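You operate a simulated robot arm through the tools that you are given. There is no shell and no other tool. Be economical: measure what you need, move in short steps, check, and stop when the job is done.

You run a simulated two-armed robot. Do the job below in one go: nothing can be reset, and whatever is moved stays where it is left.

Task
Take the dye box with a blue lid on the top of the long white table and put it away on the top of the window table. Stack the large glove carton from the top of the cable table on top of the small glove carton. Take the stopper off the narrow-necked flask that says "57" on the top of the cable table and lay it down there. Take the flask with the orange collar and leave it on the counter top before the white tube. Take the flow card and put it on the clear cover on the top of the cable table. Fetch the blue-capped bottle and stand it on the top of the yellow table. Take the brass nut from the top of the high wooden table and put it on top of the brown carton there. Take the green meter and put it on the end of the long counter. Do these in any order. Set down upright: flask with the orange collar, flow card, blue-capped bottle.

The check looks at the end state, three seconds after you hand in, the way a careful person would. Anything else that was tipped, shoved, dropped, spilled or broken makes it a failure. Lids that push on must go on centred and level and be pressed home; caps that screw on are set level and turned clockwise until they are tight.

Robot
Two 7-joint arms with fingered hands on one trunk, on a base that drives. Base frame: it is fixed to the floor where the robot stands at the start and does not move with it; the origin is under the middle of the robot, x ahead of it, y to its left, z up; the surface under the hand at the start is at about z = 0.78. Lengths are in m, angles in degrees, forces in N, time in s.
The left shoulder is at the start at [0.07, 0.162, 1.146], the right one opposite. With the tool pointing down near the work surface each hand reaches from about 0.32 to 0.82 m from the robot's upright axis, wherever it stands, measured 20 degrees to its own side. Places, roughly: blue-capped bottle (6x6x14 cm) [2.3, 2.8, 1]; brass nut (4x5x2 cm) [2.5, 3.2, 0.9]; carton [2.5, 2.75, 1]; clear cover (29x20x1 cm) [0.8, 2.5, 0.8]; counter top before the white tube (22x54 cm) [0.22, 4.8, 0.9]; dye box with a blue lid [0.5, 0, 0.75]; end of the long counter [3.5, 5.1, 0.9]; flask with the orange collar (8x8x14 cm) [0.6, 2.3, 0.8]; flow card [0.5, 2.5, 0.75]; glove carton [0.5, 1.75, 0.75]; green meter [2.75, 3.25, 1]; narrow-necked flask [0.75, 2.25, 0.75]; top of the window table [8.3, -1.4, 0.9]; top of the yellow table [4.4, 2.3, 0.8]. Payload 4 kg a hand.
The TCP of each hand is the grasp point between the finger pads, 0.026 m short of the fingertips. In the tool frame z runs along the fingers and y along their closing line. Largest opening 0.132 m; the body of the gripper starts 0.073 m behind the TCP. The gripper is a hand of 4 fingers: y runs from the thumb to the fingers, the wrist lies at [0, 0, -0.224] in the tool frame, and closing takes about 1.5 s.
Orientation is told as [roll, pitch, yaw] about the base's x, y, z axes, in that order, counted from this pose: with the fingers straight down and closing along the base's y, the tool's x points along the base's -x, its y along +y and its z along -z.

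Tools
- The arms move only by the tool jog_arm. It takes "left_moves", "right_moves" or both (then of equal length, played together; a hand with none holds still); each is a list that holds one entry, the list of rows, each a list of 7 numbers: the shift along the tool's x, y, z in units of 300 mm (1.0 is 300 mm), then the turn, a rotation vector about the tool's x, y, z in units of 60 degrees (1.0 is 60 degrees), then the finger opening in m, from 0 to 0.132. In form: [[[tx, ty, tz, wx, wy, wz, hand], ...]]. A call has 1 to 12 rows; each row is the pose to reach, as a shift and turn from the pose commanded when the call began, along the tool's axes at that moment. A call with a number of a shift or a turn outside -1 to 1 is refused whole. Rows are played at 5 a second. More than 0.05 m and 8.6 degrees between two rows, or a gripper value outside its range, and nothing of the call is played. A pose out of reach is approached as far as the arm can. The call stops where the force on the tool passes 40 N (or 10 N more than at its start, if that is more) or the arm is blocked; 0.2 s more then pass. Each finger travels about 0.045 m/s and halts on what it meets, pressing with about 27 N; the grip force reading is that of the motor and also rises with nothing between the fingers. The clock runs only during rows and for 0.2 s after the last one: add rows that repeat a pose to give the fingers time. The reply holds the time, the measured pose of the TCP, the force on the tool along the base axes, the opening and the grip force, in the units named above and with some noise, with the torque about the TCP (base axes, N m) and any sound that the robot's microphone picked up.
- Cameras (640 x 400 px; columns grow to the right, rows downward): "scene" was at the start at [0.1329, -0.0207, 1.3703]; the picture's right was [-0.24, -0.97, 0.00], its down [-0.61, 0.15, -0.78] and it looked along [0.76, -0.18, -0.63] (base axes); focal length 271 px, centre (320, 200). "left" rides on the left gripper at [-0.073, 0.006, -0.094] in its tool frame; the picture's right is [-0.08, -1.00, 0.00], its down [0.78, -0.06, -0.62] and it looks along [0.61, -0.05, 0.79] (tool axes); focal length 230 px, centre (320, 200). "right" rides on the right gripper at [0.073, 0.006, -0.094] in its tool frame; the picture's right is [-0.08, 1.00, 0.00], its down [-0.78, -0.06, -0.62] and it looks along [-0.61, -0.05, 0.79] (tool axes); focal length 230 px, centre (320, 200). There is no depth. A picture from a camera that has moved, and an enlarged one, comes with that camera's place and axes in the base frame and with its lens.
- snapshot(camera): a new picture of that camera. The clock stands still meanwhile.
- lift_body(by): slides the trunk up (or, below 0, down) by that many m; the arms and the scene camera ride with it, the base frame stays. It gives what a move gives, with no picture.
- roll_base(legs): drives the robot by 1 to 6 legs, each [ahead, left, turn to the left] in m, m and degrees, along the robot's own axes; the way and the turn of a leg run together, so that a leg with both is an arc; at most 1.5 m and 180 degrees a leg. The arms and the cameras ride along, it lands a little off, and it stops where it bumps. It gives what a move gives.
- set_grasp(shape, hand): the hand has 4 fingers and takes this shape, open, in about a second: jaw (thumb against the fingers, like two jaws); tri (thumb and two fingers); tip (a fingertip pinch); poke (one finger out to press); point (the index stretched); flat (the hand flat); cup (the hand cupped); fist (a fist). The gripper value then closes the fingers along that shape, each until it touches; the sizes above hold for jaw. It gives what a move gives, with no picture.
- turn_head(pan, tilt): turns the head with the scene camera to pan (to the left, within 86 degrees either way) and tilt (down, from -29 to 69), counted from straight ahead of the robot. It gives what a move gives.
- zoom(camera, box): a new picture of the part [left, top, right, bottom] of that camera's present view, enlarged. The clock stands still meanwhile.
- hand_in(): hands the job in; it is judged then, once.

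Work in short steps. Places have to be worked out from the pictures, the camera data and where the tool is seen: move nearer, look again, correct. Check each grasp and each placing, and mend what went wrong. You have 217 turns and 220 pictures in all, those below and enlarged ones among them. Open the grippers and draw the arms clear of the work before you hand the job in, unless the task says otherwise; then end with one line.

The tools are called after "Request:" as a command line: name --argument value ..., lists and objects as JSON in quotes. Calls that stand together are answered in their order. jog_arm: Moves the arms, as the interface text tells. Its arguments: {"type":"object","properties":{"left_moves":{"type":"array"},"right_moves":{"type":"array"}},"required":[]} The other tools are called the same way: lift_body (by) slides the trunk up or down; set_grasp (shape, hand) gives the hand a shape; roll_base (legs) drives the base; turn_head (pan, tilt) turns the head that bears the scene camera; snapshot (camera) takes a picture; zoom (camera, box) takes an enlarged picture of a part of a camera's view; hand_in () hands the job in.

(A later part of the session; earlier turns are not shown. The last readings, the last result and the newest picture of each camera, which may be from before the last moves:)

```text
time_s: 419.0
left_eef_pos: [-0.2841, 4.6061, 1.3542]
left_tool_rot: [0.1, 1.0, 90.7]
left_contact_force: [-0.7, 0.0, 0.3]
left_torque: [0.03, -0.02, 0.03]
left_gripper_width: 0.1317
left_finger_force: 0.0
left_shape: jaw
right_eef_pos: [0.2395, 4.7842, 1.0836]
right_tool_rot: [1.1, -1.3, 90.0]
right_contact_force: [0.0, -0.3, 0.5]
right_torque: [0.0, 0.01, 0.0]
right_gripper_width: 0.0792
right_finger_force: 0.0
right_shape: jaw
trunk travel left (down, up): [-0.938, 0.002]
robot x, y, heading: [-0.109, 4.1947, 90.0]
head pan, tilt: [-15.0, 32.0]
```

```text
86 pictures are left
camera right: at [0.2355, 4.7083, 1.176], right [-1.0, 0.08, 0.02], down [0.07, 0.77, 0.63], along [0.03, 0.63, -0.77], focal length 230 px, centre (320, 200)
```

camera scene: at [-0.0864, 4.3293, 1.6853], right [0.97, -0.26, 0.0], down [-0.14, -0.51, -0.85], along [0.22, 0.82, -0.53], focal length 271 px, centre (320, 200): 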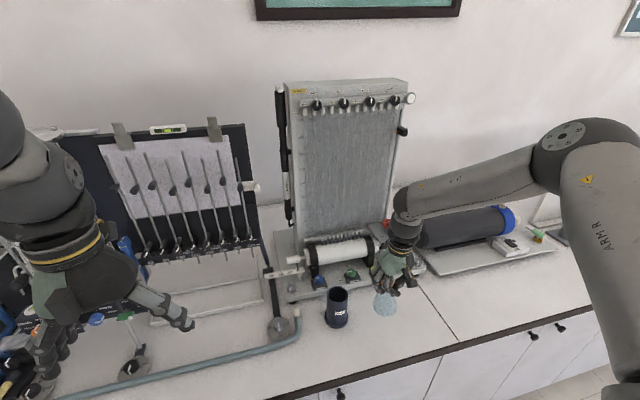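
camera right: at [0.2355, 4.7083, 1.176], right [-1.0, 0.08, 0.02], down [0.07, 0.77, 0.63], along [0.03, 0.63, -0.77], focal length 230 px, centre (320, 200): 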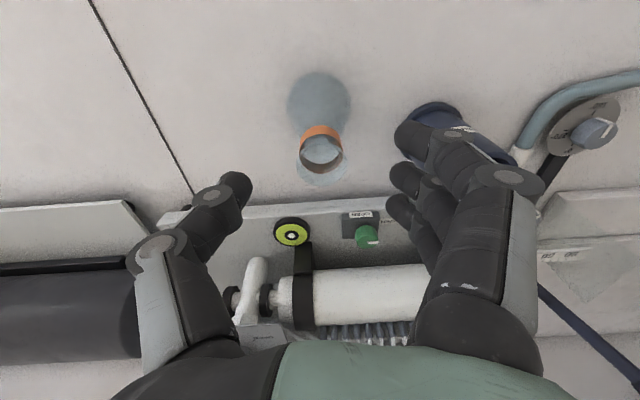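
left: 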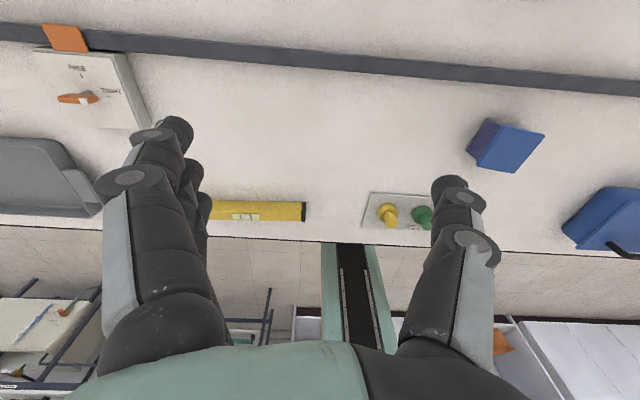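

Flask stands before the white tube. Raise the hand a bit, back off, and go to the west side for the stopper of flask 57.

Request:
jog_arm --right_moves '[[[0, 0, -0.1, 0, 0, 0, 0.08], [0, 0, -0.2, 0, 0, 0, 0.08], [0, 0, -0.2, 0, 0, 0, 0.08]]]'

Request:
roll_base --legs '[[-0.4, 0, 0], [0, 0, -90], [-0.15, 0, 0], [0, -0.7, 0], [0, -0.65, 0]]'

Request:
turn_head --pan -45 --tilt 42

Request:
snapshot --camera "scene"

```text
time_s: 419.8
left_eef_pos: [-0.2843, 4.6053, 1.3537]
left_tool_rot: [0.1, 1.0, 90.8]
left_contact_force: [-0.4, -1.5, -0.3]
left_torque: [-0.01, 0.01, 0.03]
left_gripper_width: 0.1321
left_finger_force: 0.0
left_shape: jaw
right_eef_pos: [0.2406, 4.7828, 1.1431]
right_tool_rot: [1.2, -1.3, 90.1]
right_contact_force: [0.2, -0.3, -0.3]
right_torque: [-0.01, 0.01, 0.0]
right_gripper_width: 0.0793
right_finger_force: 0.1
right_shape: jaw
trunk travel left (down, up): [-0.938, 0.002]
robot x, y, heading: [-0.1057, 4.1956, 90.0]
head pan, tilt: [-15.0, 32.0]
```

```text
time_s: 433.7
left_eef_pos: [0.1458, 2.6306, 1.3553]
left_tool_rot: [0.1, 0.9, 0.1]
left_contact_force: [0.5, 0.3, 0.5]
left_torque: [0.0, -0.02, 0.0]
left_gripper_width: 0.1319
left_finger_force: 0.0
left_shape: jaw
right_eef_pos: [0.3195, 2.1047, 1.1435]
right_tool_rot: [1.2, -1.3, -0.4]
right_contact_force: [0.0, 0.6, -0.4]
right_torque: [0.0, 0.0, 0.02]
right_gripper_width: 0.0794
right_finger_force: 0.1
right_shape: jaw
trunk travel left (down, up): [-0.938, 0.002]
robot x, y, heading: [-0.2634, 2.4596, -0.5]
head pan, tilt: [-15.0, 32.0]
```

```text
time_s: 434.7
left_eef_pos: [0.1459, 2.629, 1.3546]
left_tool_rot: [0.1, 1.1, 0.2]
left_contact_force: [0.9, 0.4, -0.4]
left_torque: [-0.02, -0.01, 0.01]
left_gripper_width: 0.132
left_finger_force: 0.0
left_shape: jaw
right_eef_pos: [0.3186, 2.1028, 1.1435]
right_tool_rot: [1.3, -1.3, -0.4]
right_contact_force: [0.3, -1.1, 0.1]
right_torque: [0.01, 0.0, 0.03]
right_gripper_width: 0.0794
right_finger_force: 0.1
right_shape: jaw
trunk travel left (down, up): [-0.938, 0.002]
robot x, y, heading: [-0.267, 2.4557, -0.4]
head pan, tilt: [-45.0, 42.0]
```

```text
85 pictures are left
camera scene: at [-0.1558, 2.3955, 1.6787], right [-0.71, -0.7, 0.0], down [-0.47, 0.48, -0.74], along [0.52, -0.53, -0.67], focal length 271 px, centre (320, 200)
```

scene: 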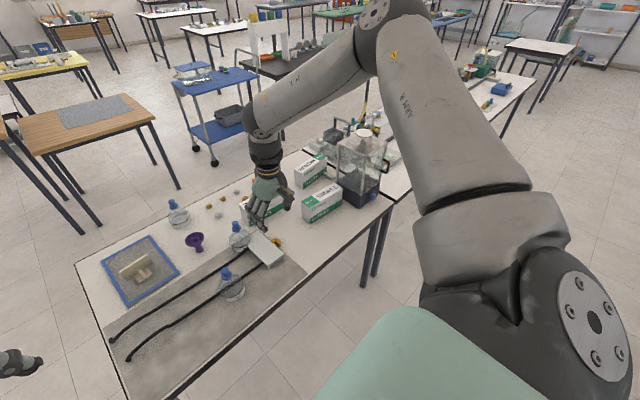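

Base ahead 0.255 brings the hand over the stopper; then look.

Request:
roll_base --legs '[[0.25, 0, 0.4]]'

Request:
snapshot --camera "right"

Request:
zoom --camera "scene" --box '[200, 150, 360, 270]'

```text
time_s: 436.5
left_eef_pos: [0.3894, 2.6329, 1.3561]
left_tool_rot: [0.1, 0.9, 0.8]
left_contact_force: [-0.1, -0.5, 0.5]
left_torque: [0.01, -0.02, 0.01]
left_gripper_width: 0.132
left_finger_force: 0.0
left_shape: jaw
right_eef_pos: [0.5693, 2.1082, 1.1452]
right_tool_rot: [1.2, -1.5, 0.2]
right_contact_force: [0.1, 0.6, 0.6]
right_torque: [0.0, 0.01, 0.02]
right_gripper_width: 0.0791
right_finger_force: 0.0
right_shape: jaw
trunk travel left (down, up): [-0.938, 0.002]
robot x, y, heading: [-0.0173, 2.4578, 0.1]
head pan, tilt: [-45.0, 42.0]
```

```text
84 pictures are left
camera right: at [0.4928, 2.1115, 1.2378], right [0.07, 1.0, 0.02], down [0.77, -0.07, 0.64], along [0.64, -0.03, -0.77], focal length 230 px, centre (320, 200)
```

right: 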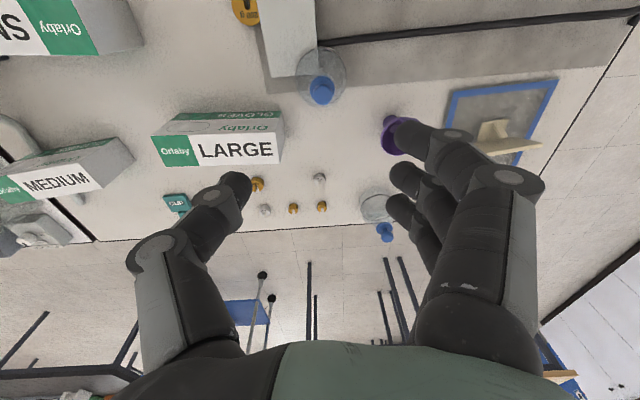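

```text
3.33 times, centred on (280, 210) of scene
camera zoom: at [0.0894, 2.397, 1.6791], right [-0.7, -0.71, 0.0], down [-0.47, 0.47, -0.74], along [0.53, -0.52, -0.67], focal length 902 px, centre (453, 167)
```

zoom: 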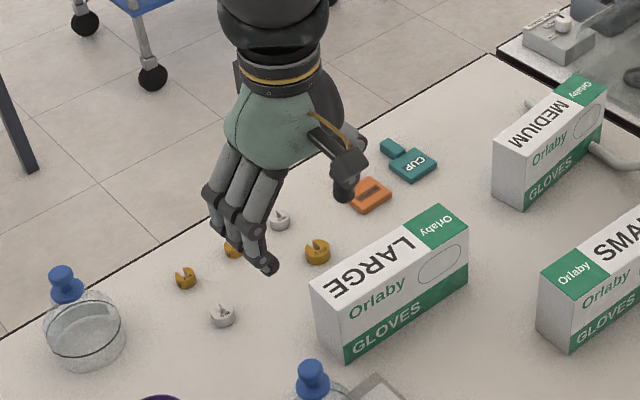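

Stopper knob ≈(0.589,2.112,0.872). Lower the trunk 0.19 and align x.

Request:
lift_body --by -0.19

Request:
jog_arm --right_moves '[[[-0.06, 0.013, 0, 0, 0, 0, 0.06], [-0.06, 0.013, 0, 0, 0, 0, 0.06]]]'

Request:
snapshot --camera "right"

```text
time_s: 438.6
left_eef_pos: [0.3933, 2.6319, 1.1646]
left_tool_rot: [0.1, 1.0, 0.8]
left_contact_force: [0.7, -0.5, 0.3]
left_torque: [0.03, -0.01, 0.0]
left_gripper_width: 0.1318
left_finger_force: 0.0
left_shape: jaw
right_eef_pos: [0.5725, 2.1086, 0.9547]
right_tool_rot: [1.2, -1.3, 0.2]
right_contact_force: [-0.1, -0.3, -0.1]
right_torque: [0.03, 0.0, 0.02]
right_gripper_width: 0.0794
right_finger_force: 0.1
right_shape: jaw
trunk travel left (down, up): [-0.748, 0.192]
robot x, y, heading: [-0.0161, 2.461, 0.4]
head pan, tilt: [-45.0, 42.0]
```

```text
time_s: 439.2
left_eef_pos: [0.3927, 2.633, 1.1656]
left_tool_rot: [0.1, 0.8, 0.9]
left_contact_force: [-0.2, -0.2, 0.4]
left_torque: [0.0, -0.05, 0.0]
left_gripper_width: 0.132
left_finger_force: 0.0
left_shape: jaw
right_eef_pos: [0.5886, 2.1136, 0.9541]
right_tool_rot: [1.3, -1.4, 0.2]
right_contact_force: [-0.1, 0.2, -0.1]
right_torque: [0.0, -0.02, 0.04]
right_gripper_width: 0.0613
right_finger_force: 0.1
right_shape: jaw
trunk travel left (down, up): [-0.748, 0.192]
robot x, y, heading: [-0.0122, 2.4567, 0.3]
head pan, tilt: [-45.0, 42.0]
```

```text
82 pictures are left
camera right: at [0.5142, 2.1153, 1.0466], right [0.07, 1.0, 0.02], down [0.77, -0.07, 0.63], along [0.63, -0.03, -0.77], focal length 230 px, centre (320, 200)
```

right: 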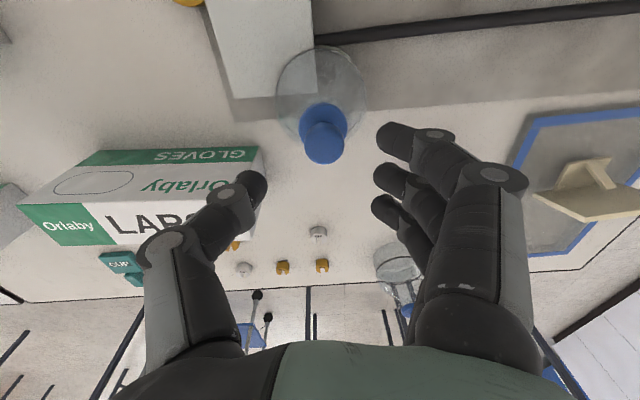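

Clear of the carton. Lower 0.078 and close on the knob.

Request:
lift_body --by -0.078

Request:
snapshot --camera "right"

```text
time_s: 440.3
left_eef_pos: [0.3928, 2.6327, 1.0871]
left_tool_rot: [0.0, 0.9, 0.8]
left_contact_force: [0.1, 0.0, 0.6]
left_torque: [0.0, 0.02, 0.03]
left_gripper_width: 0.1319
left_finger_force: 0.1
left_shape: jaw
right_eef_pos: [0.59, 2.1124, 0.8762]
right_tool_rot: [1.2, -1.3, 0.2]
right_contact_force: [0.4, 0.6, -1.0]
right_torque: [-0.02, 0.03, 0.01]
right_gripper_width: 0.0609
right_finger_force: 0.1
right_shape: jaw
trunk travel left (down, up): [-0.67, 0.27]
robot x, y, heading: [-0.0173, 2.4541, 0.2]
head pan, tilt: [-45.0, 42.0]
```

```text
81 pictures are left
camera right: at [0.5141, 2.1155, 0.9687], right [0.07, 1.0, 0.02], down [0.77, -0.07, 0.63], along [0.63, -0.03, -0.77], focal length 230 px, centre (320, 200)
```

right: 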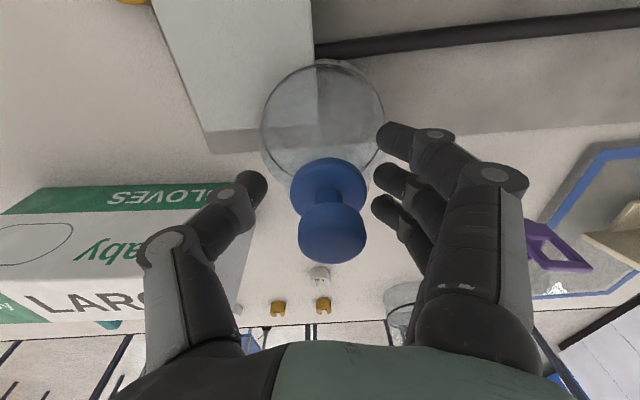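

Re-triangulated knob: (0.578,2.117,0.904). Raise 0.036, shift x -0.012, y +0.004, then close.

Request:
lift_body --by 0.036

Request:
jog_arm --right_moves '[[[0.04, 0.013, 0, 0, 0, 0, 0.06], [0.04, 0.013, 0, 0, 0, 0, 0.06]]]'

Request:
snapshot --camera "right"

```text
time_s: 441.1
left_eef_pos: [0.3937, 2.6328, 1.1226]
left_tool_rot: [0.1, 1.0, 0.8]
left_contact_force: [0.2, -0.4, -0.7]
left_torque: [0.02, 0.01, 0.05]
left_gripper_width: 0.1317
left_finger_force: 0.0
left_shape: jaw
right_eef_pos: [0.5901, 2.1125, 0.9122]
right_tool_rot: [1.1, -1.3, 0.2]
right_contact_force: [0.2, 0.4, -0.2]
right_torque: [0.01, 0.02, -0.01]
right_gripper_width: 0.0606
right_finger_force: 0.0
right_shape: jaw
trunk travel left (down, up): [-0.706, 0.234]
robot x, y, heading: [-0.0124, 2.4581, 0.2]
head pan, tilt: [-45.0, 42.0]
```

```text
time_s: 441.7
left_eef_pos: [0.3933, 2.6328, 1.1229]
left_tool_rot: [0.1, 1.0, 0.8]
left_contact_force: [0.3, -0.5, -0.3]
left_torque: [-0.01, 0.01, 0.0]
left_gripper_width: 0.1318
left_finger_force: 0.0
left_shape: jaw
right_eef_pos: [0.5787, 2.1166, 0.9111]
right_tool_rot: [1.2, -1.3, 0.3]
right_contact_force: [1.0, 0.6, -0.2]
right_torque: [0.0, 0.01, 0.01]
right_gripper_width: 0.0608
right_finger_force: 0.0
right_shape: jaw
trunk travel left (down, up): [-0.706, 0.234]
robot x, y, heading: [-0.0168, 2.4518, 0.0]
head pan, tilt: [-45.0, 42.0]
```

```text
80 pictures are left
camera right: at [0.5025, 2.1195, 1.0038], right [0.07, 1.0, 0.02], down [0.77, -0.07, 0.63], along [0.63, -0.03, -0.77], focal length 230 px, centre (320, 200)
```

right: 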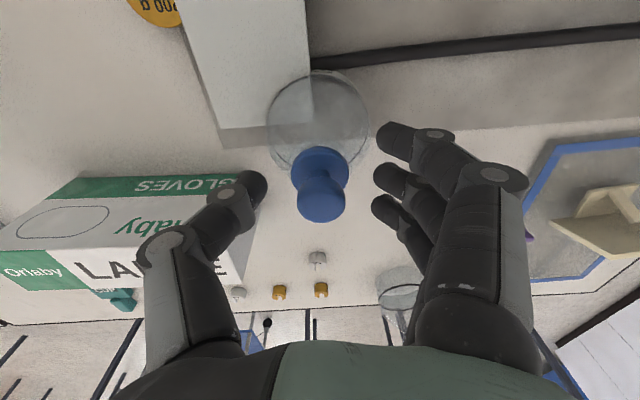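

Knob is exactly at the TCP. Close and lift a little.

Request:
jog_arm --right_moves '[[[0, 0, 0, 0, 0, 0, 0.045], [0, 0, 0, 0, 0, 0, 0.03], [0, 0, 0, 0, 0, 0, 0.015], [0, 0, 0, 0, 0, 0, 0.005], [0, 0, 0, 0, 0, 0, 0.005], [0, 0, 0, 0, 0, 0, 0.005]]]'

Request:
lift_body --by 0.02

Request:
snapshot --camera "right"

```text
time_s: 443.1
left_eef_pos: [0.3929, 2.6327, 1.123]
left_tool_rot: [0.1, 0.8, 0.8]
left_contact_force: [-0.9, -1.1, -0.2]
left_torque: [0.02, 0.0, -0.02]
left_gripper_width: 0.1319
left_finger_force: 0.1
left_shape: jaw
right_eef_pos: [0.5777, 2.1176, 0.9123]
right_tool_rot: [1.3, -1.4, 0.2]
right_contact_force: [0.6, -0.4, 4.1]
right_torque: [0.16, -0.09, 0.02]
right_gripper_width: 0.0089
right_finger_force: 27.1
right_shape: jaw
trunk travel left (down, up): [-0.706, 0.234]
robot x, y, heading: [-0.0112, 2.454, 0.7]
head pan, tilt: [-45.0, 42.0]
```

```text
time_s: 443.8
left_eef_pos: [0.3923, 2.6336, 1.1437]
left_tool_rot: [0.0, 0.8, 0.8]
left_contact_force: [0.4, 0.3, -0.2]
left_torque: [0.02, 0.03, -0.01]
left_gripper_width: 0.1316
left_finger_force: 0.2
left_shape: jaw
right_eef_pos: [0.5777, 2.1166, 0.9323]
right_tool_rot: [1.3, -1.3, 0.1]
right_contact_force: [0.6, 0.7, 0.9]
right_torque: [-0.03, 0.0, 0.03]
right_gripper_width: 0.0057
right_finger_force: 27.1
right_shape: jaw
trunk travel left (down, up): [-0.726, 0.214]
robot x, y, heading: [-0.0146, 2.4529, 0.4]
head pan, tilt: [-45.0, 42.0]
heard: snap
```

```text
79 pictures are left
camera right: at [0.502, 2.1196, 1.0241], right [0.07, 1.0, 0.02], down [0.77, -0.07, 0.63], along [0.63, -0.03, -0.77], focal length 230 px, centre (320, 200)
```

right: 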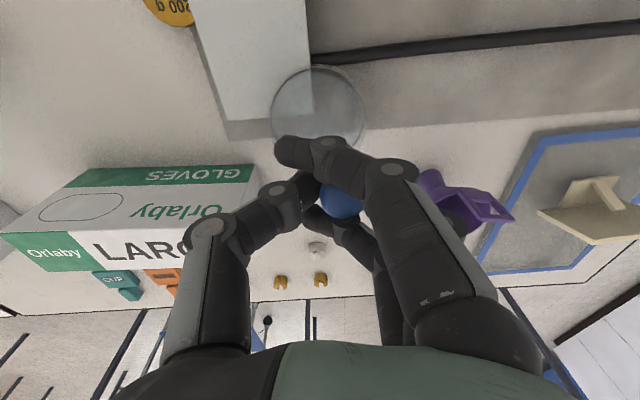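

Heard a snap — the stopper popped loose. Lift further and look.

Request:
lift_body --by 0.12

Request:
snapshot --camera "right"

Request:
zoom --camera "scene" --box '[190, 150, 350, 270]'

```text
time_s: 445.3
left_eef_pos: [0.3937, 2.6327, 1.2631]
left_tool_rot: [0.1, 1.1, 0.8]
left_contact_force: [-1.4, 0.3, 0.5]
left_torque: [0.0, -0.01, -0.01]
left_gripper_width: 0.132
left_finger_force: 0.1
left_shape: jaw
right_eef_pos: [0.5775, 2.1174, 1.0511]
right_tool_rot: [1.2, -1.3, 0.2]
right_contact_force: [0.8, 0.1, -0.1]
right_torque: [-0.02, 0.0, -0.03]
right_gripper_width: 0.0057
right_finger_force: 27.1
right_shape: jaw
trunk travel left (down, up): [-0.846, 0.094]
robot x, y, heading: [-0.0129, 2.4539, 0.1]
head pan, tilt: [-45.0, 42.0]
```

```text
78 pictures are left
camera right: at [0.5022, 2.1194, 1.1439], right [0.07, 1.0, 0.02], down [0.77, -0.07, 0.63], along [0.63, -0.03, -0.77], focal length 230 px, centre (320, 200)
```

right: 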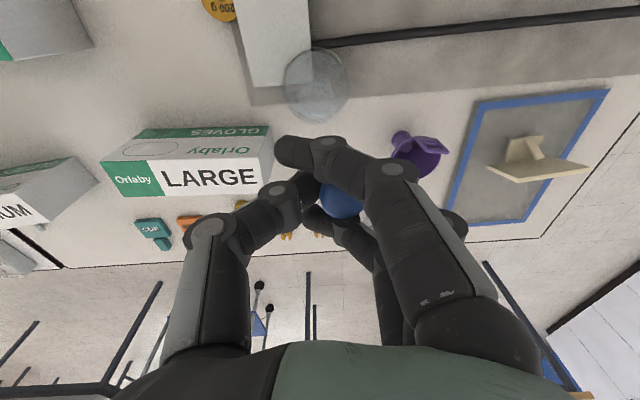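

```text
3.33 times, centred on (270, 210) of scene
camera zoom: at [0.0946, 2.3969, 1.5867], right [-0.7, -0.71, 0.0], down [-0.48, 0.47, -0.74], along [0.53, -0.52, -0.67], focal length 902 px, centre (487, 167)
```

zoom: 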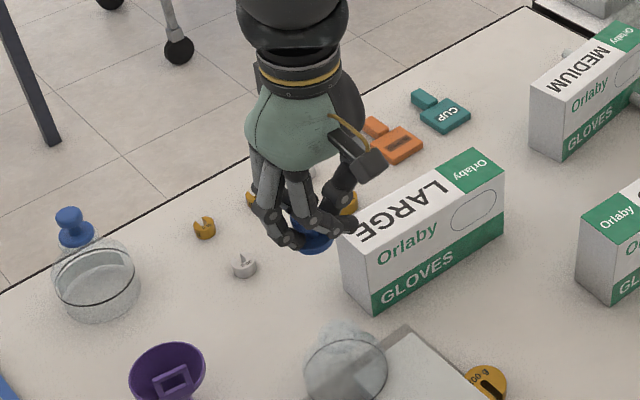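

Stopper is in hand; flask 57 stands open. I'll lay it at the free spot (0.40,1.93): strafe right 0.187 and bring the hand back in x.

Request:
roll_base --legs '[[0, -0.187, 0]]'

Request:
jog_arm --right_moves '[[[0.15, 0, 0, 0, 0, 0, 0.0], [0.3, 0, 0, 0, 0, 0, 0.0], [0.45, 0, 0, 0, 0, 0, 0.0], [0.59, 0, 0, 0, 0, 0, 0.0], [0.59, 0, 0, 0, 0, 0, 0.0]]]'

Request:
snapshot --camera "right"

Request:
zoom --camera "scene" --box '[200, 130, 440, 300]'

```text
time_s: 446.8
left_eef_pos: [0.3935, 2.4523, 1.2618]
left_tool_rot: [-0.1, 1.0, 1.0]
left_contact_force: [0.0, 0.1, -0.3]
left_torque: [-0.05, 0.0, 0.02]
left_gripper_width: 0.132
left_finger_force: 0.1
left_shape: jaw
right_eef_pos: [0.5799, 1.9361, 1.0528]
right_tool_rot: [1.1, -1.3, 0.3]
right_contact_force: [0.6, -0.2, 0.2]
right_torque: [-0.04, 0.0, -0.02]
right_gripper_width: 0.0058
right_finger_force: 26.8
right_shape: jaw
trunk travel left (down, up): [-0.846, 0.094]
robot x, y, heading: [-0.0136, 2.2702, 0.4]
head pan, tilt: [-45.0, 42.0]
```

```text
time_s: 448.0
left_eef_pos: [0.3937, 2.4502, 1.2633]
left_tool_rot: [0.1, 0.9, 1.0]
left_contact_force: [0.8, -0.3, 1.0]
left_torque: [0.01, -0.03, -0.02]
left_gripper_width: 0.1318
left_finger_force: 0.1
left_shape: jaw
right_eef_pos: [0.4036, 1.9321, 1.0478]
right_tool_rot: [1.3, -1.3, 0.4]
right_contact_force: [-0.3, -0.2, -0.4]
right_torque: [-0.02, 0.03, 0.02]
right_gripper_width: 0.0053
right_finger_force: 27.0
right_shape: jaw
trunk travel left (down, up): [-0.846, 0.094]
robot x, y, heading: [-0.0126, 2.2693, 0.2]
head pan, tilt: [-45.0, 42.0]
```

```text
76 pictures are left
camera right: at [0.3273, 1.935, 1.1399], right [0.07, 1.0, 0.02], down [0.77, -0.07, 0.63], along [0.63, -0.03, -0.77], focal length 230 px, centre (320, 200)
```

right: 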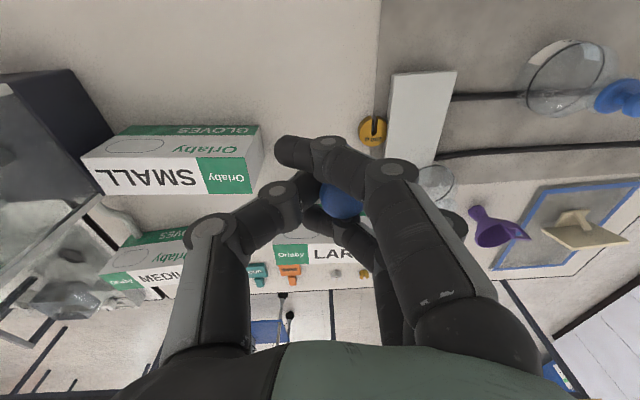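

```text
2.35 times, centred on (320, 215) of scene
camera zoom: at [0.0958, 2.2124, 1.5868], right [-0.7, -0.71, 0.0], down [-0.48, 0.47, -0.74], along [0.53, -0.52, -0.67], focal length 637 px, centre (320, 165)
```

zoom: 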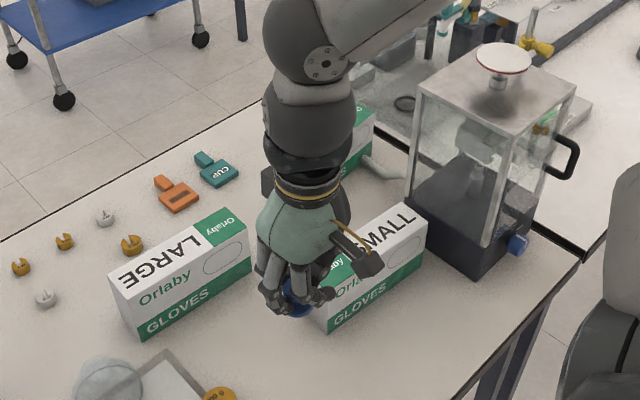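

Spot is clear. Lower 0.195 then creep.

Request:
lift_body --by -0.195

Request:
snapshot --camera "right"

Request:
lift_body --by -0.008

```text
time_s: 450.2
left_eef_pos: [0.3934, 2.4478, 1.0672]
left_tool_rot: [0.1, 1.0, 1.0]
left_contact_force: [-0.1, -0.5, 0.2]
left_torque: [-0.02, 0.0, -0.01]
left_gripper_width: 0.1316
left_finger_force: 0.0
left_shape: jaw
right_eef_pos: [0.4035, 1.9321, 0.8518]
right_tool_rot: [1.1, -1.4, 0.3]
right_contact_force: [0.6, -0.1, 0.4]
right_torque: [0.01, 0.05, 0.0]
right_gripper_width: 0.0056
right_finger_force: 26.9
right_shape: jaw
trunk travel left (down, up): [-0.651, 0.289]
robot x, y, heading: [-0.0103, 2.2709, 0.2]
head pan, tilt: [-45.0, 42.0]
```

```text
74 pictures are left
camera right: at [0.3272, 1.9342, 0.9449], right [0.07, 1.0, 0.02], down [0.77, -0.07, 0.63], along [0.63, -0.03, -0.77], focal length 230 px, centre (320, 200)
```

right: 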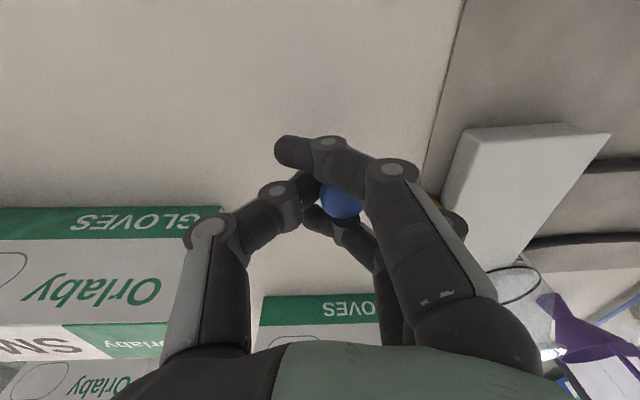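

```text
time_s: 450.7
left_eef_pos: [0.3932, 2.4482, 1.0593]
left_tool_rot: [0.0, 1.0, 1.0]
left_contact_force: [0.5, -0.3, -0.7]
left_torque: [-0.01, 0.0, 0.01]
left_gripper_width: 0.1319
left_finger_force: 0.0
left_shape: jaw
right_eef_pos: [0.4024, 1.9324, 0.8437]
right_tool_rot: [1.2, -1.2, 0.3]
right_contact_force: [0.4, -0.1, 0.1]
right_torque: [-0.01, -0.02, 0.01]
right_gripper_width: 0.0057
right_finger_force: 26.8
right_shape: jaw
trunk travel left (down, up): [-0.643, 0.297]
robot x, y, heading: [-0.0093, 2.2688, 0.4]
head pan, tilt: [-45.0, 42.0]
```

Request:
lift_body --by -0.008

Request:
lift_body --by -0.007

Request:
lift_body --by -0.006

```text
time_s: 451.3
left_eef_pos: [0.3934, 2.4483, 1.0518]
left_tool_rot: [0.1, 1.0, 1.0]
left_contact_force: [0.3, -0.5, -0.4]
left_torque: [0.01, 0.0, 0.01]
left_gripper_width: 0.1319
left_finger_force: 0.0
left_shape: jaw
right_eef_pos: [0.4045, 1.9322, 0.8361]
right_tool_rot: [1.2, -1.4, 0.4]
right_contact_force: [-0.6, 0.9, 0.3]
right_torque: [-0.04, -0.01, -0.02]
right_gripper_width: 0.0055
right_finger_force: 27.0
right_shape: jaw
trunk travel left (down, up): [-0.635, 0.305]
robot x, y, heading: [-0.0134, 2.2685, 0.5]
head pan, tilt: [-45.0, 42.0]
```

```text
time_s: 451.9
left_eef_pos: [0.3929, 2.4479, 1.0456]
left_tool_rot: [0.0, 0.9, 1.0]
left_contact_force: [-0.4, -1.0, 1.1]
left_torque: [-0.04, -0.01, -0.03]
left_gripper_width: 0.132
left_finger_force: 0.1
left_shape: jaw
right_eef_pos: [0.4034, 1.9318, 0.8293]
right_tool_rot: [1.1, -1.3, 0.4]
right_contact_force: [0.1, -0.1, 0.2]
right_torque: [-0.01, -0.02, 0.03]
right_gripper_width: 0.0058
right_finger_force: 26.8
right_shape: jaw
trunk travel left (down, up): [-0.628, 0.312]
robot x, y, heading: [-0.0149, 2.271, 0.4]
head pan, tilt: [-45.0, 42.0]
```

```text
time_s: 452.4
left_eef_pos: [0.3924, 2.4485, 1.0378]
left_tool_rot: [0.2, 1.0, 1.0]
left_contact_force: [0.2, -0.9, 0.2]
left_torque: [0.06, 0.0, 0.03]
left_gripper_width: 0.132
left_finger_force: 0.1
left_shape: jaw
right_eef_pos: [0.4035, 1.9318, 0.8233]
right_tool_rot: [1.2, -1.3, 0.4]
right_contact_force: [-0.4, -0.9, -0.3]
right_torque: [0.01, 0.03, -0.01]
right_gripper_width: 0.0054
right_finger_force: 26.9
right_shape: jaw
trunk travel left (down, up): [-0.622, 0.318]
robot x, y, heading: [-0.0121, 2.2723, 0.7]
head pan, tilt: [-45.0, 42.0]
```

Request:
lift_body --by -0.007

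Request:
lift_body --by -0.006

Request:
snapshot --camera "scene"

```text
time_s: 453.0
left_eef_pos: [0.3922, 2.4483, 1.0331]
left_tool_rot: [0.0, 0.9, 0.9]
left_contact_force: [-0.6, -0.3, 0.5]
left_torque: [0.02, -0.02, -0.02]
left_gripper_width: 0.1316
left_finger_force: 0.2
left_shape: jaw
right_eef_pos: [0.4027, 1.9324, 0.817]
right_tool_rot: [1.3, -1.3, 0.5]
right_contact_force: [0.9, -0.4, 0.1]
right_torque: [-0.02, -0.01, -0.03]
right_gripper_width: 0.0057
right_finger_force: 26.8
right_shape: jaw
trunk travel left (down, up): [-0.615, 0.325]
robot x, y, heading: [-0.0118, 2.2695, 0.4]
head pan, tilt: [-45.0, 42.0]
```

```text
time_s: 453.5
left_eef_pos: [0.3905, 2.4485, 1.0274]
left_tool_rot: [0.1, 0.9, 1.1]
left_contact_force: [-0.9, 0.4, 0.9]
left_torque: [0.04, -0.02, 0.0]
left_gripper_width: 0.1317
left_finger_force: 0.1
left_shape: jaw
right_eef_pos: [0.4026, 1.933, 0.8139]
right_tool_rot: [1.2, -1.6, 0.4]
right_contact_force: [-1.2, -1.3, 27.2]
right_torque: [0.6, 0.06, 0.06]
right_gripper_width: 0.0079
right_finger_force: 26.6
right_shape: jaw
trunk travel left (down, up): [-0.609, 0.331]
robot x, y, heading: [-0.0152, 2.2645, 0.7]
head pan, tilt: [-45.0, 42.0]
```

```text
73 pictures are left
camera scene: at [0.0932, 2.2126, 1.3504], right [-0.7, -0.71, 0.0], down [-0.48, 0.47, -0.74], along [0.53, -0.52, -0.67], focal length 271 px, centre (320, 200)
```

scene: 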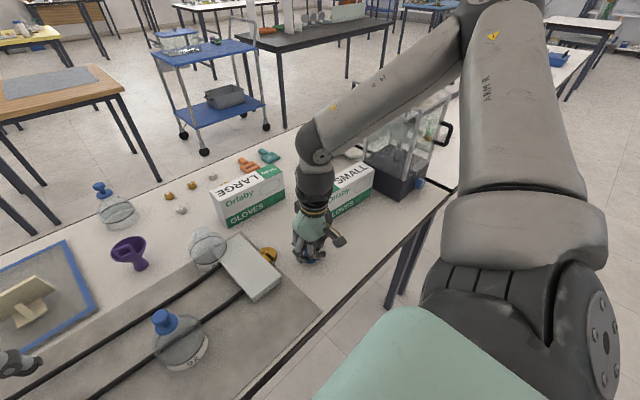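

Contact. Relieve 4 mm, open slowly, raise and look.

Request:
lift_body --by 0.004

Request:
jog_arm --right_moves '[[[0, 0, 0, 0, 0, 0, 0.015], [0, 0, 0, 0, 0, 0, 0.025], [0, 0, 0, 0, 0, 0, 0.04], [0, 0, 0, 0, 0, 0, 0.055], [0, 0, 0, 0, 0, 0, 0.06], [0, 0, 0, 0, 0, 0, 0.06]]]'

Request:
lift_body --by 0.25

Request:
snapshot --camera "right"

Request:
zoom --camera "scene" --box '[200, 150, 400, 290]'

```text
time_s: 454.1
left_eef_pos: [0.3941, 2.4495, 1.0308]
left_tool_rot: [0.2, 0.9, 1.0]
left_contact_force: [-0.4, -0.4, -0.4]
left_torque: [-0.03, 0.01, -0.05]
left_gripper_width: 0.132
left_finger_force: 0.1
left_shape: jaw
right_eef_pos: [0.4033, 1.9328, 0.8138]
right_tool_rot: [1.2, -1.3, 0.3]
right_contact_force: [1.9, -0.9, 7.9]
right_torque: [0.17, -0.08, -0.05]
right_gripper_width: 0.0069
right_finger_force: 26.9
right_shape: jaw
trunk travel left (down, up): [-0.613, 0.327]
robot x, y, heading: [-0.0143, 2.2654, 0.4]
head pan, tilt: [-45.0, 42.0]
```

```text
time_s: 455.4
left_eef_pos: [0.3945, 2.4489, 1.0304]
left_tool_rot: [0.1, 1.0, 1.0]
left_contact_force: [0.1, -0.4, 0.2]
left_torque: [-0.02, 0.02, 0.02]
left_gripper_width: 0.1319
left_finger_force: 0.0
left_shape: jaw
right_eef_pos: [0.4023, 1.9319, 0.8142]
right_tool_rot: [1.2, -1.4, 0.4]
right_contact_force: [0.4, 0.3, -0.5]
right_torque: [-0.01, 0.0, 0.03]
right_gripper_width: 0.0591
right_finger_force: 0.0
right_shape: jaw
trunk travel left (down, up): [-0.613, 0.327]
robot x, y, heading: [-0.0132, 2.2709, 0.2]
head pan, tilt: [-45.0, 42.0]
```

```text
time_s: 458.0
left_eef_pos: [0.3937, 2.4488, 1.2797]
left_tool_rot: [0.1, 1.1, 1.0]
left_contact_force: [-0.7, 0.1, -0.2]
left_torque: [0.0, -0.01, 0.04]
left_gripper_width: 0.132
left_finger_force: 0.1
left_shape: jaw
right_eef_pos: [0.402, 1.9331, 1.0639]
right_tool_rot: [1.3, -1.4, 0.3]
right_contact_force: [0.3, 0.2, 0.3]
right_torque: [0.05, 0.03, 0.0]
right_gripper_width: 0.0593
right_finger_force: 0.0
right_shape: jaw
trunk travel left (down, up): [-0.863, 0.077]
robot x, y, heading: [-0.0144, 2.2664, 0.4]
head pan, tilt: [-45.0, 42.0]
```

```text
72 pictures are left
camera right: at [0.3274, 1.9341, 1.1567], right [0.07, 1.0, 0.02], down [0.77, -0.07, 0.63], along [0.63, -0.03, -0.77], focal length 230 px, centre (320, 200)
```

right: 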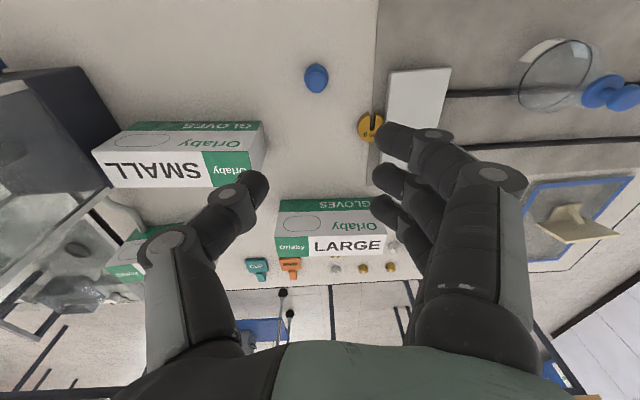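

```text
2.86 times, centred on (300, 220) of scene
camera zoom: at [0.0955, 2.2113, 1.6037], right [-0.7, -0.71, 0.0], down [-0.48, 0.47, -0.74], along [0.53, -0.52, -0.67], focal length 774 px, centre (377, 143)
```

zoom: 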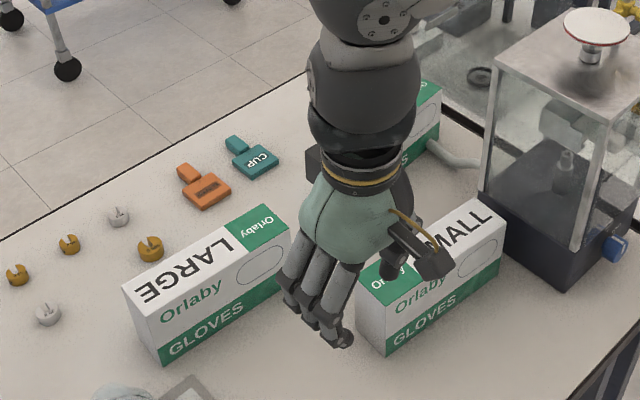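

Stopper rests on the table at (0.40,1.93). Next the LARGE carton (centre ≈(0.66,1.938), top 0.884, ~6.5 cm thick in x): I need the hand yawed -90°. Test the wrist rotation here up high.

Request:
jog_arm --right_moves '[[[0, 0, 0, 0, 0, 0.14, 0.1], [0, 0, 0, 0, 0, 0.28, 0.1], [0, 0, 0, 0, 0, 0.42, 0.1], [0, 0, 0, 0, 0, 0.56, 0.1], [0, 0, 0, 0, 0, 0.7, 0.1], [0, 0, 0, 0, 0, 0.84, 0.1], [0, 0, 0, 0, 0, 0.95, 0.1]]]'

Request:
jog_arm --right_moves '[[[0, 0, 0, 0, 0, 0.14, 0.1], [0, 0, 0, 0, 0, 0.28, 0.1], [0, 0, 0, 0, 0, 0.42, 0.1], [0, 0, 0, 0, 0, 0.55, 0.1]]]'

```text
time_s: 459.6
left_eef_pos: [0.3938, 2.4478, 1.2803]
left_tool_rot: [0.1, 1.0, 1.0]
left_contact_force: [0.3, -0.3, 0.2]
left_torque: [0.0, 0.03, -0.01]
left_gripper_width: 0.1319
left_finger_force: 0.0
left_shape: jaw
right_eef_pos: [0.4027, 1.9317, 1.0642]
right_tool_rot: [1.9, 0.3, -56.7]
right_contact_force: [-0.1, 0.8, -0.1]
right_torque: [0.0, -0.01, 0.02]
right_gripper_width: 0.0995
right_finger_force: 0.0
right_shape: jaw
trunk travel left (down, up): [-0.863, 0.077]
robot x, y, heading: [-0.0132, 2.2701, 0.4]
head pan, tilt: [-45.0, 42.0]
```

```text
time_s: 460.6
left_eef_pos: [0.3933, 2.4473, 1.28]
left_tool_rot: [0.0, 0.9, 0.9]
left_contact_force: [-0.2, 0.6, -0.4]
left_torque: [0.02, 0.0, 0.01]
left_gripper_width: 0.1316
left_finger_force: 0.1
left_shape: jaw
right_eef_pos: [0.4031, 1.9323, 1.0639]
right_tool_rot: [1.3, 1.1, -89.7]
right_contact_force: [-0.6, -0.9, -0.1]
right_torque: [0.01, -0.03, -0.02]
right_gripper_width: 0.0994
right_finger_force: 0.0
right_shape: jaw
trunk travel left (down, up): [-0.863, 0.077]
robot x, y, heading: [-0.0149, 2.2726, 0.3]
head pan, tilt: [-45.0, 42.0]
```

-90° yaw works. Drive ahead 0.12 under the table edge, then view.

Request:
roll_base --legs '[[0.12, 0, 0]]'

Request:
jog_arm --right_moves '[[[0, 0.15, 0, 0, 0, 0, 0.12], [0, 0.3, 0, 0, 0, 0, 0.12], [0, 0.45, 0, 0, 0, 0, 0.12], [0, 0.48, 0, 0, 0, 0.08, 0.12]]]'

Request:
snapshot --camera "right"

```text
time_s: 461.9
left_eef_pos: [0.5085, 2.4493, 1.2809]
left_tool_rot: [0.1, 0.8, 1.0]
left_contact_force: [-0.4, 0.8, 0.2]
left_torque: [-0.01, -0.02, 0.01]
left_gripper_width: 0.1321
left_finger_force: 0.1
left_shape: jaw
right_eef_pos: [0.5201, 1.9328, 1.066]
right_tool_rot: [1.3, 1.2, -89.5]
right_contact_force: [0.0, -1.1, 0.3]
right_torque: [-0.01, -0.02, 0.04]
right_gripper_width: 0.0997
right_finger_force: 0.1
right_shape: jaw
trunk travel left (down, up): [-0.863, 0.077]
robot x, y, heading: [0.1055, 2.2714, 0.5]
head pan, tilt: [-45.0, 42.0]
```

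```text
time_s: 462.9
left_eef_pos: [0.5118, 2.4494, 1.2801]
left_tool_rot: [0.2, 0.9, 1.1]
left_contact_force: [0.2, 0.0, 0.6]
left_torque: [0.0, 0.05, 0.01]
left_gripper_width: 0.132
left_finger_force: 0.0
left_shape: jaw
right_eef_pos: [0.6657, 1.9344, 1.0667]
right_tool_rot: [1.2, 1.4, -94.3]
right_contact_force: [-0.2, 0.2, -1.2]
right_torque: [-0.03, -0.01, 0.0]
right_gripper_width: 0.1198
right_finger_force: 0.0
right_shape: jaw
trunk travel left (down, up): [-0.863, 0.077]
robot x, y, heading: [0.1054, 2.2725, 0.2]
head pan, tilt: [-45.0, 42.0]
```

```text
70 pictures are left
camera right: at [0.6745, 2.0034, 1.1634], right [0.99, -0.15, 0.02], down [-0.13, -0.79, 0.6], along [-0.08, -0.59, -0.8], focal length 230 px, centre (320, 200)
```

right: 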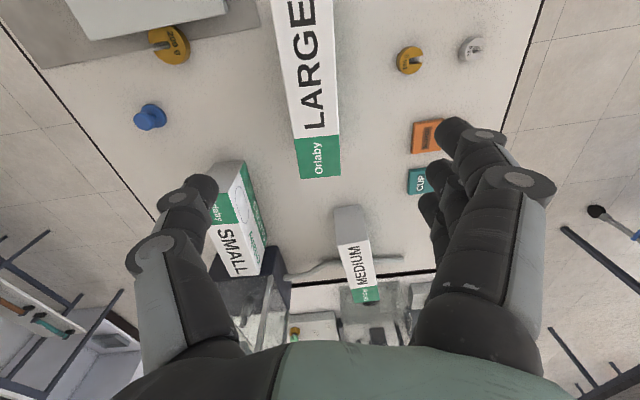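

Carton: centre (0.659,1.936), yaw -4.8°, 5.7 cm thick. Adjust and lower to TCP ≈0.84.

Request:
jog_arm --right_moves '[[[0, -0.022, 0, 0, 0, 0.01, 0.12], [0, -0.022, 0, 0, 0, 0.01, 0.12]]]'

Request:
lift_body --by -0.13

Request:
snapshot --camera "right"

```text
time_s: 463.5
left_eef_pos: [0.5113, 2.4508, 1.2799]
left_tool_rot: [0.2, 0.9, 1.0]
left_contact_force: [0.0, 0.3, -0.3]
left_torque: [-0.01, 0.01, -0.02]
left_gripper_width: 0.132
left_finger_force: 0.1
left_shape: jaw
right_eef_pos: [0.658, 1.9357, 1.0677]
right_tool_rot: [1.2, 1.4, -94.9]
right_contact_force: [0.0, -0.1, -0.5]
right_torque: [0.01, 0.02, 0.01]
right_gripper_width: 0.1195
right_finger_force: 0.0
right_shape: jaw
trunk travel left (down, up): [-0.863, 0.077]
robot x, y, heading: [0.1072, 2.2703, 0.3]
head pan, tilt: [-45.0, 42.0]
```

```text
time_s: 465.1
left_eef_pos: [0.5117, 2.4505, 1.1498]
left_tool_rot: [0.2, 0.8, 1.1]
left_contact_force: [-0.3, 0.4, -0.1]
left_torque: [-0.03, -0.02, -0.03]
left_gripper_width: 0.1318
left_finger_force: 0.1
left_shape: jaw
right_eef_pos: [0.6593, 1.9344, 0.9376]
right_tool_rot: [1.1, 1.3, -94.8]
right_contact_force: [0.5, 0.9, -0.6]
right_torque: [-0.02, -0.02, 0.01]
right_gripper_width: 0.1202
right_finger_force: 0.0
right_shape: jaw
trunk travel left (down, up): [-0.733, 0.207]
robot x, y, heading: [0.1059, 2.2705, 0.4]
head pan, tilt: [-45.0, 42.0]
```

```text
69 pictures are left
camera right: at [0.6682, 2.0042, 1.0336], right [0.99, -0.16, 0.02], down [-0.14, -0.79, 0.6], along [-0.08, -0.59, -0.8], focal length 230 px, centre (320, 200)
```

right: 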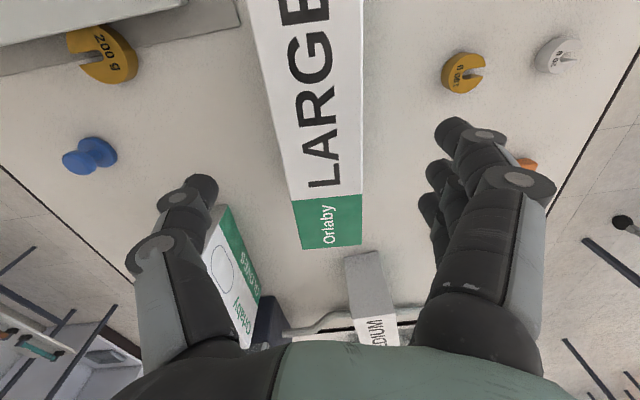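

Centered. Lower 0.096 and close.

Request:
lift_body --by -0.096

Request:
jog_arm --right_moves '[[[0, 0, 0, 0, 0, 0, 0.1], [0, 0, 0, 0, 0, 0, 0.085], [0, 0, 0, 0, 0, 0, 0.07], [0, 0, 0, 0, 0, 0, 0.055], [0, 0, 0, 0, 0, 0, 0.035], [0, 0, 0, 0, 0, 0, 0.035], [0, 0, 0, 0, 0, 0, 0.035]]]'

Request:
snapshot --camera "right"

```text
time_s: 466.4
left_eef_pos: [0.5111, 2.4499, 1.0546]
left_tool_rot: [0.1, 0.9, 1.1]
left_contact_force: [-0.2, 1.0, 0.4]
left_torque: [-0.01, 0.01, 0.03]
left_gripper_width: 0.1319
left_finger_force: 0.0
left_shape: jaw
right_eef_pos: [0.6586, 1.9342, 0.8425]
right_tool_rot: [1.2, 1.3, -94.7]
right_contact_force: [0.1, 0.3, -0.2]
right_torque: [0.02, 0.0, -0.03]
right_gripper_width: 0.12
right_finger_force: 0.1
right_shape: jaw
trunk travel left (down, up): [-0.637, 0.303]
robot x, y, heading: [0.1046, 2.2716, 0.5]
head pan, tilt: [-45.0, 42.0]
```

```text
time_s: 467.9
left_eef_pos: [0.5122, 2.4505, 1.0543]
left_tool_rot: [0.1, 0.9, 1.0]
left_contact_force: [0.4, 0.1, 0.2]
left_torque: [0.0, -0.03, -0.03]
left_gripper_width: 0.1323
left_finger_force: 0.1
left_shape: jaw
right_eef_pos: [0.6603, 1.9338, 0.8417]
right_tool_rot: [1.3, 1.5, -94.8]
right_contact_force: [1.2, 0.1, 0.1]
right_torque: [-0.04, -0.03, 0.01]
right_gripper_width: 0.0519
right_finger_force: 27.2
right_shape: jaw
trunk travel left (down, up): [-0.637, 0.303]
robot x, y, heading: [0.1043, 2.2694, 0.7]
head pan, tilt: [-45.0, 42.0]
```

```text
68 pictures are left
camera right: at [0.6684, 2.0041, 0.9373], right [0.99, -0.16, 0.02], down [-0.14, -0.79, 0.6], along [-0.08, -0.59, -0.8], focal length 230 px, centre (320, 200)
```

right: 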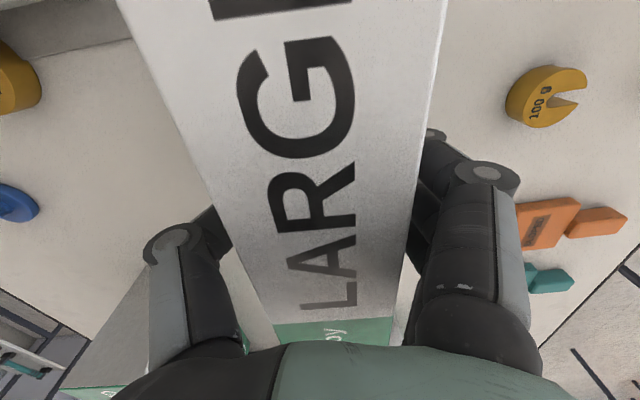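

Gripped at 0.052. Lift by the trunk and check.

Request:
lift_body --by 0.23

Request:
snapshot --camera "right"

Request:
snapshot --camera "scene"

```text
time_s: 470.4
left_eef_pos: [0.5124, 2.4502, 1.2848]
left_tool_rot: [0.1, 1.0, 1.0]
left_contact_force: [-0.7, -0.1, 0.5]
left_torque: [0.01, 0.0, -0.03]
left_gripper_width: 0.1319
left_finger_force: 0.0
left_shape: jaw
right_eef_pos: [0.6594, 1.9348, 1.0712]
right_tool_rot: [1.2, 1.4, -94.8]
right_contact_force: [-0.5, 0.7, -3.1]
right_torque: [-0.03, 0.02, -0.02]
right_gripper_width: 0.0517
right_finger_force: 27.2
right_shape: jaw
trunk travel left (down, up): [-0.867, 0.073]
robot x, y, heading: [0.1013, 2.2698, 0.4]
head pan, tilt: [-45.0, 42.0]
```

```text
67 pictures are left
camera right: at [0.6687, 2.0039, 1.167], right [0.99, -0.16, 0.02], down [-0.14, -0.79, 0.6], along [-0.08, -0.59, -0.8], focal length 230 px, centre (320, 200)
```

right: 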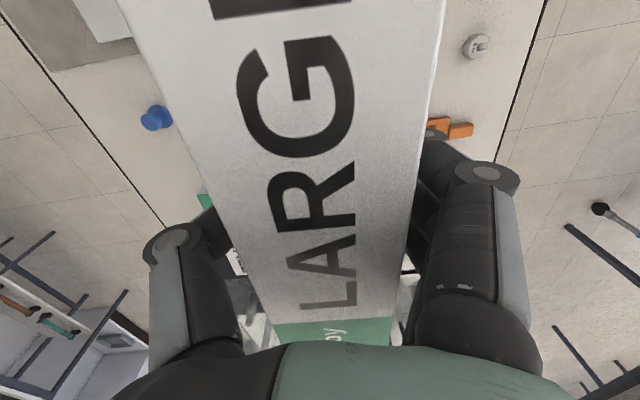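

```text
66 pictures are left
camera scene: at [0.2147, 2.2122, 1.6076], right [-0.7, -0.71, 0.0], down [-0.48, 0.47, -0.74], along [0.53, -0.52, -0.67], focal length 271 px, centre (320, 200)
```

scene: 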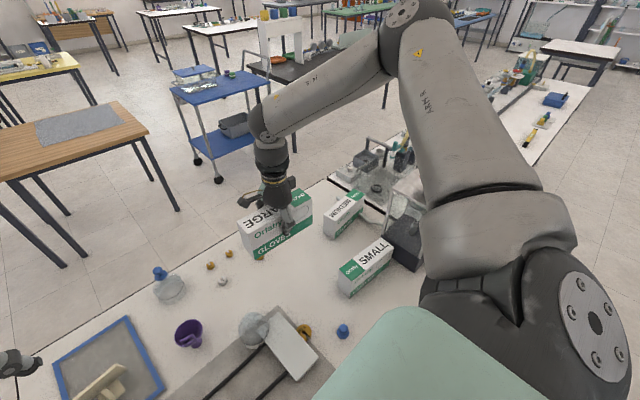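

Carton held. Measure the SMALL carton precisely.

Request:
zoom --camera "scene" --box '[320, 220, 430, 310]'

```text
4.44 times, centred on (375, 265) of scene
camera zoom: at [0.2147, 2.2122, 1.6076], right [-0.7, -0.71, 0.0], down [-0.48, 0.47, -0.74], along [0.53, -0.52, -0.67], focal length 1203 px, centre (76, -89)
```

zoom: 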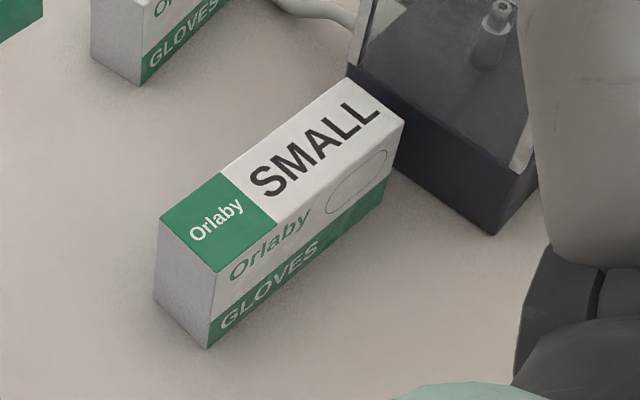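

SMALL: top centre (0.481,1.736), yaw -4.5° (same as LARGE). Move the base back 0.178, right 0.186 to bring LARGE over it.

Request:
roll_base --legs '[[-0.178, 0, -0.2], [0, -0.186, 0]]'

Request:
turn_head --pan -50 --tilt 50

Request:
snapshot --camera "scene"

Request:
snapshot --camera "right"

```text
time_s: 473.0
left_eef_pos: [0.3356, 2.2662, 1.2839]
left_tool_rot: [-0.1, 1.0, 0.8]
left_contact_force: [-0.2, 0.3, 0.5]
left_torque: [-0.03, 0.01, 0.04]
left_gripper_width: 0.1319
left_finger_force: 0.0
left_shape: jaw
right_eef_pos: [0.479, 1.7503, 1.0733]
right_tool_rot: [1.2, 1.2, -95.1]
right_contact_force: [-0.2, 1.4, -2.8]
right_torque: [-0.06, 0.03, 0.01]
right_gripper_width: 0.0519
right_finger_force: 26.9
right_shape: jaw
trunk travel left (down, up): [-0.867, 0.073]
robot x, y, heading: [-0.0735, 2.0798, 0.1]
head pan, tilt: [-45.0, 42.0]
```

```text
time_s: 473.7
left_eef_pos: [0.3337, 2.2629, 1.2839]
left_tool_rot: [0.0, 1.0, 0.7]
left_contact_force: [-0.4, 0.4, -0.3]
left_torque: [0.02, -0.02, -0.03]
left_gripper_width: 0.132
left_finger_force: 0.0
left_shape: jaw
right_eef_pos: [0.4803, 1.7473, 1.0718]
right_tool_rot: [1.3, 1.4, -95.0]
right_contact_force: [0.2, -0.4, -3.3]
right_torque: [-0.03, 0.0, -0.02]
right_gripper_width: 0.052
right_finger_force: 27.4
right_shape: jaw
trunk travel left (down, up): [-0.867, 0.073]
robot x, y, heading: [-0.0699, 2.089, 0.0]
head pan, tilt: [-50.0, 50.0]
```

```text
64 pictures are left
camera scene: at [0.0268, 2.0276, 1.5965], right [-0.76, -0.65, 0.0], down [-0.49, 0.58, -0.64], along [0.41, -0.49, -0.77], focal length 271 px, centre (320, 200)
```

scene: 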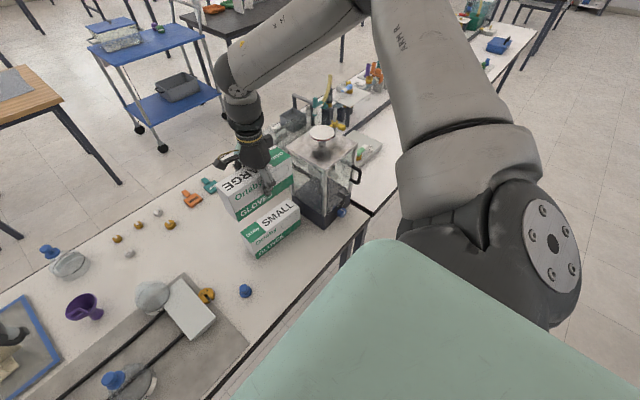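

```text
63 pictures are left
camera right: at [0.4892, 1.817, 1.1673], right [0.99, -0.17, 0.02], down [-0.14, -0.79, 0.6], along [-0.08, -0.59, -0.8], focal length 230 px, centre (320, 200)
```

right: 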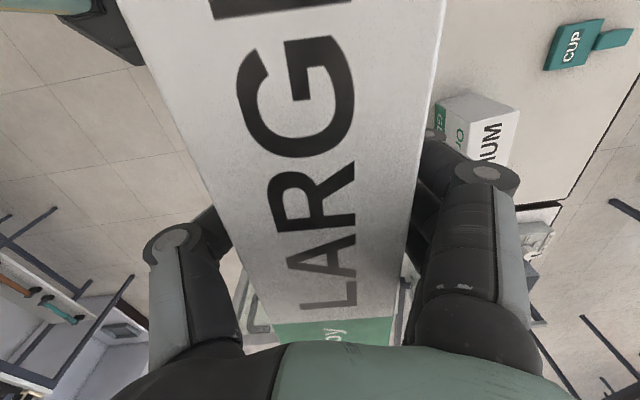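

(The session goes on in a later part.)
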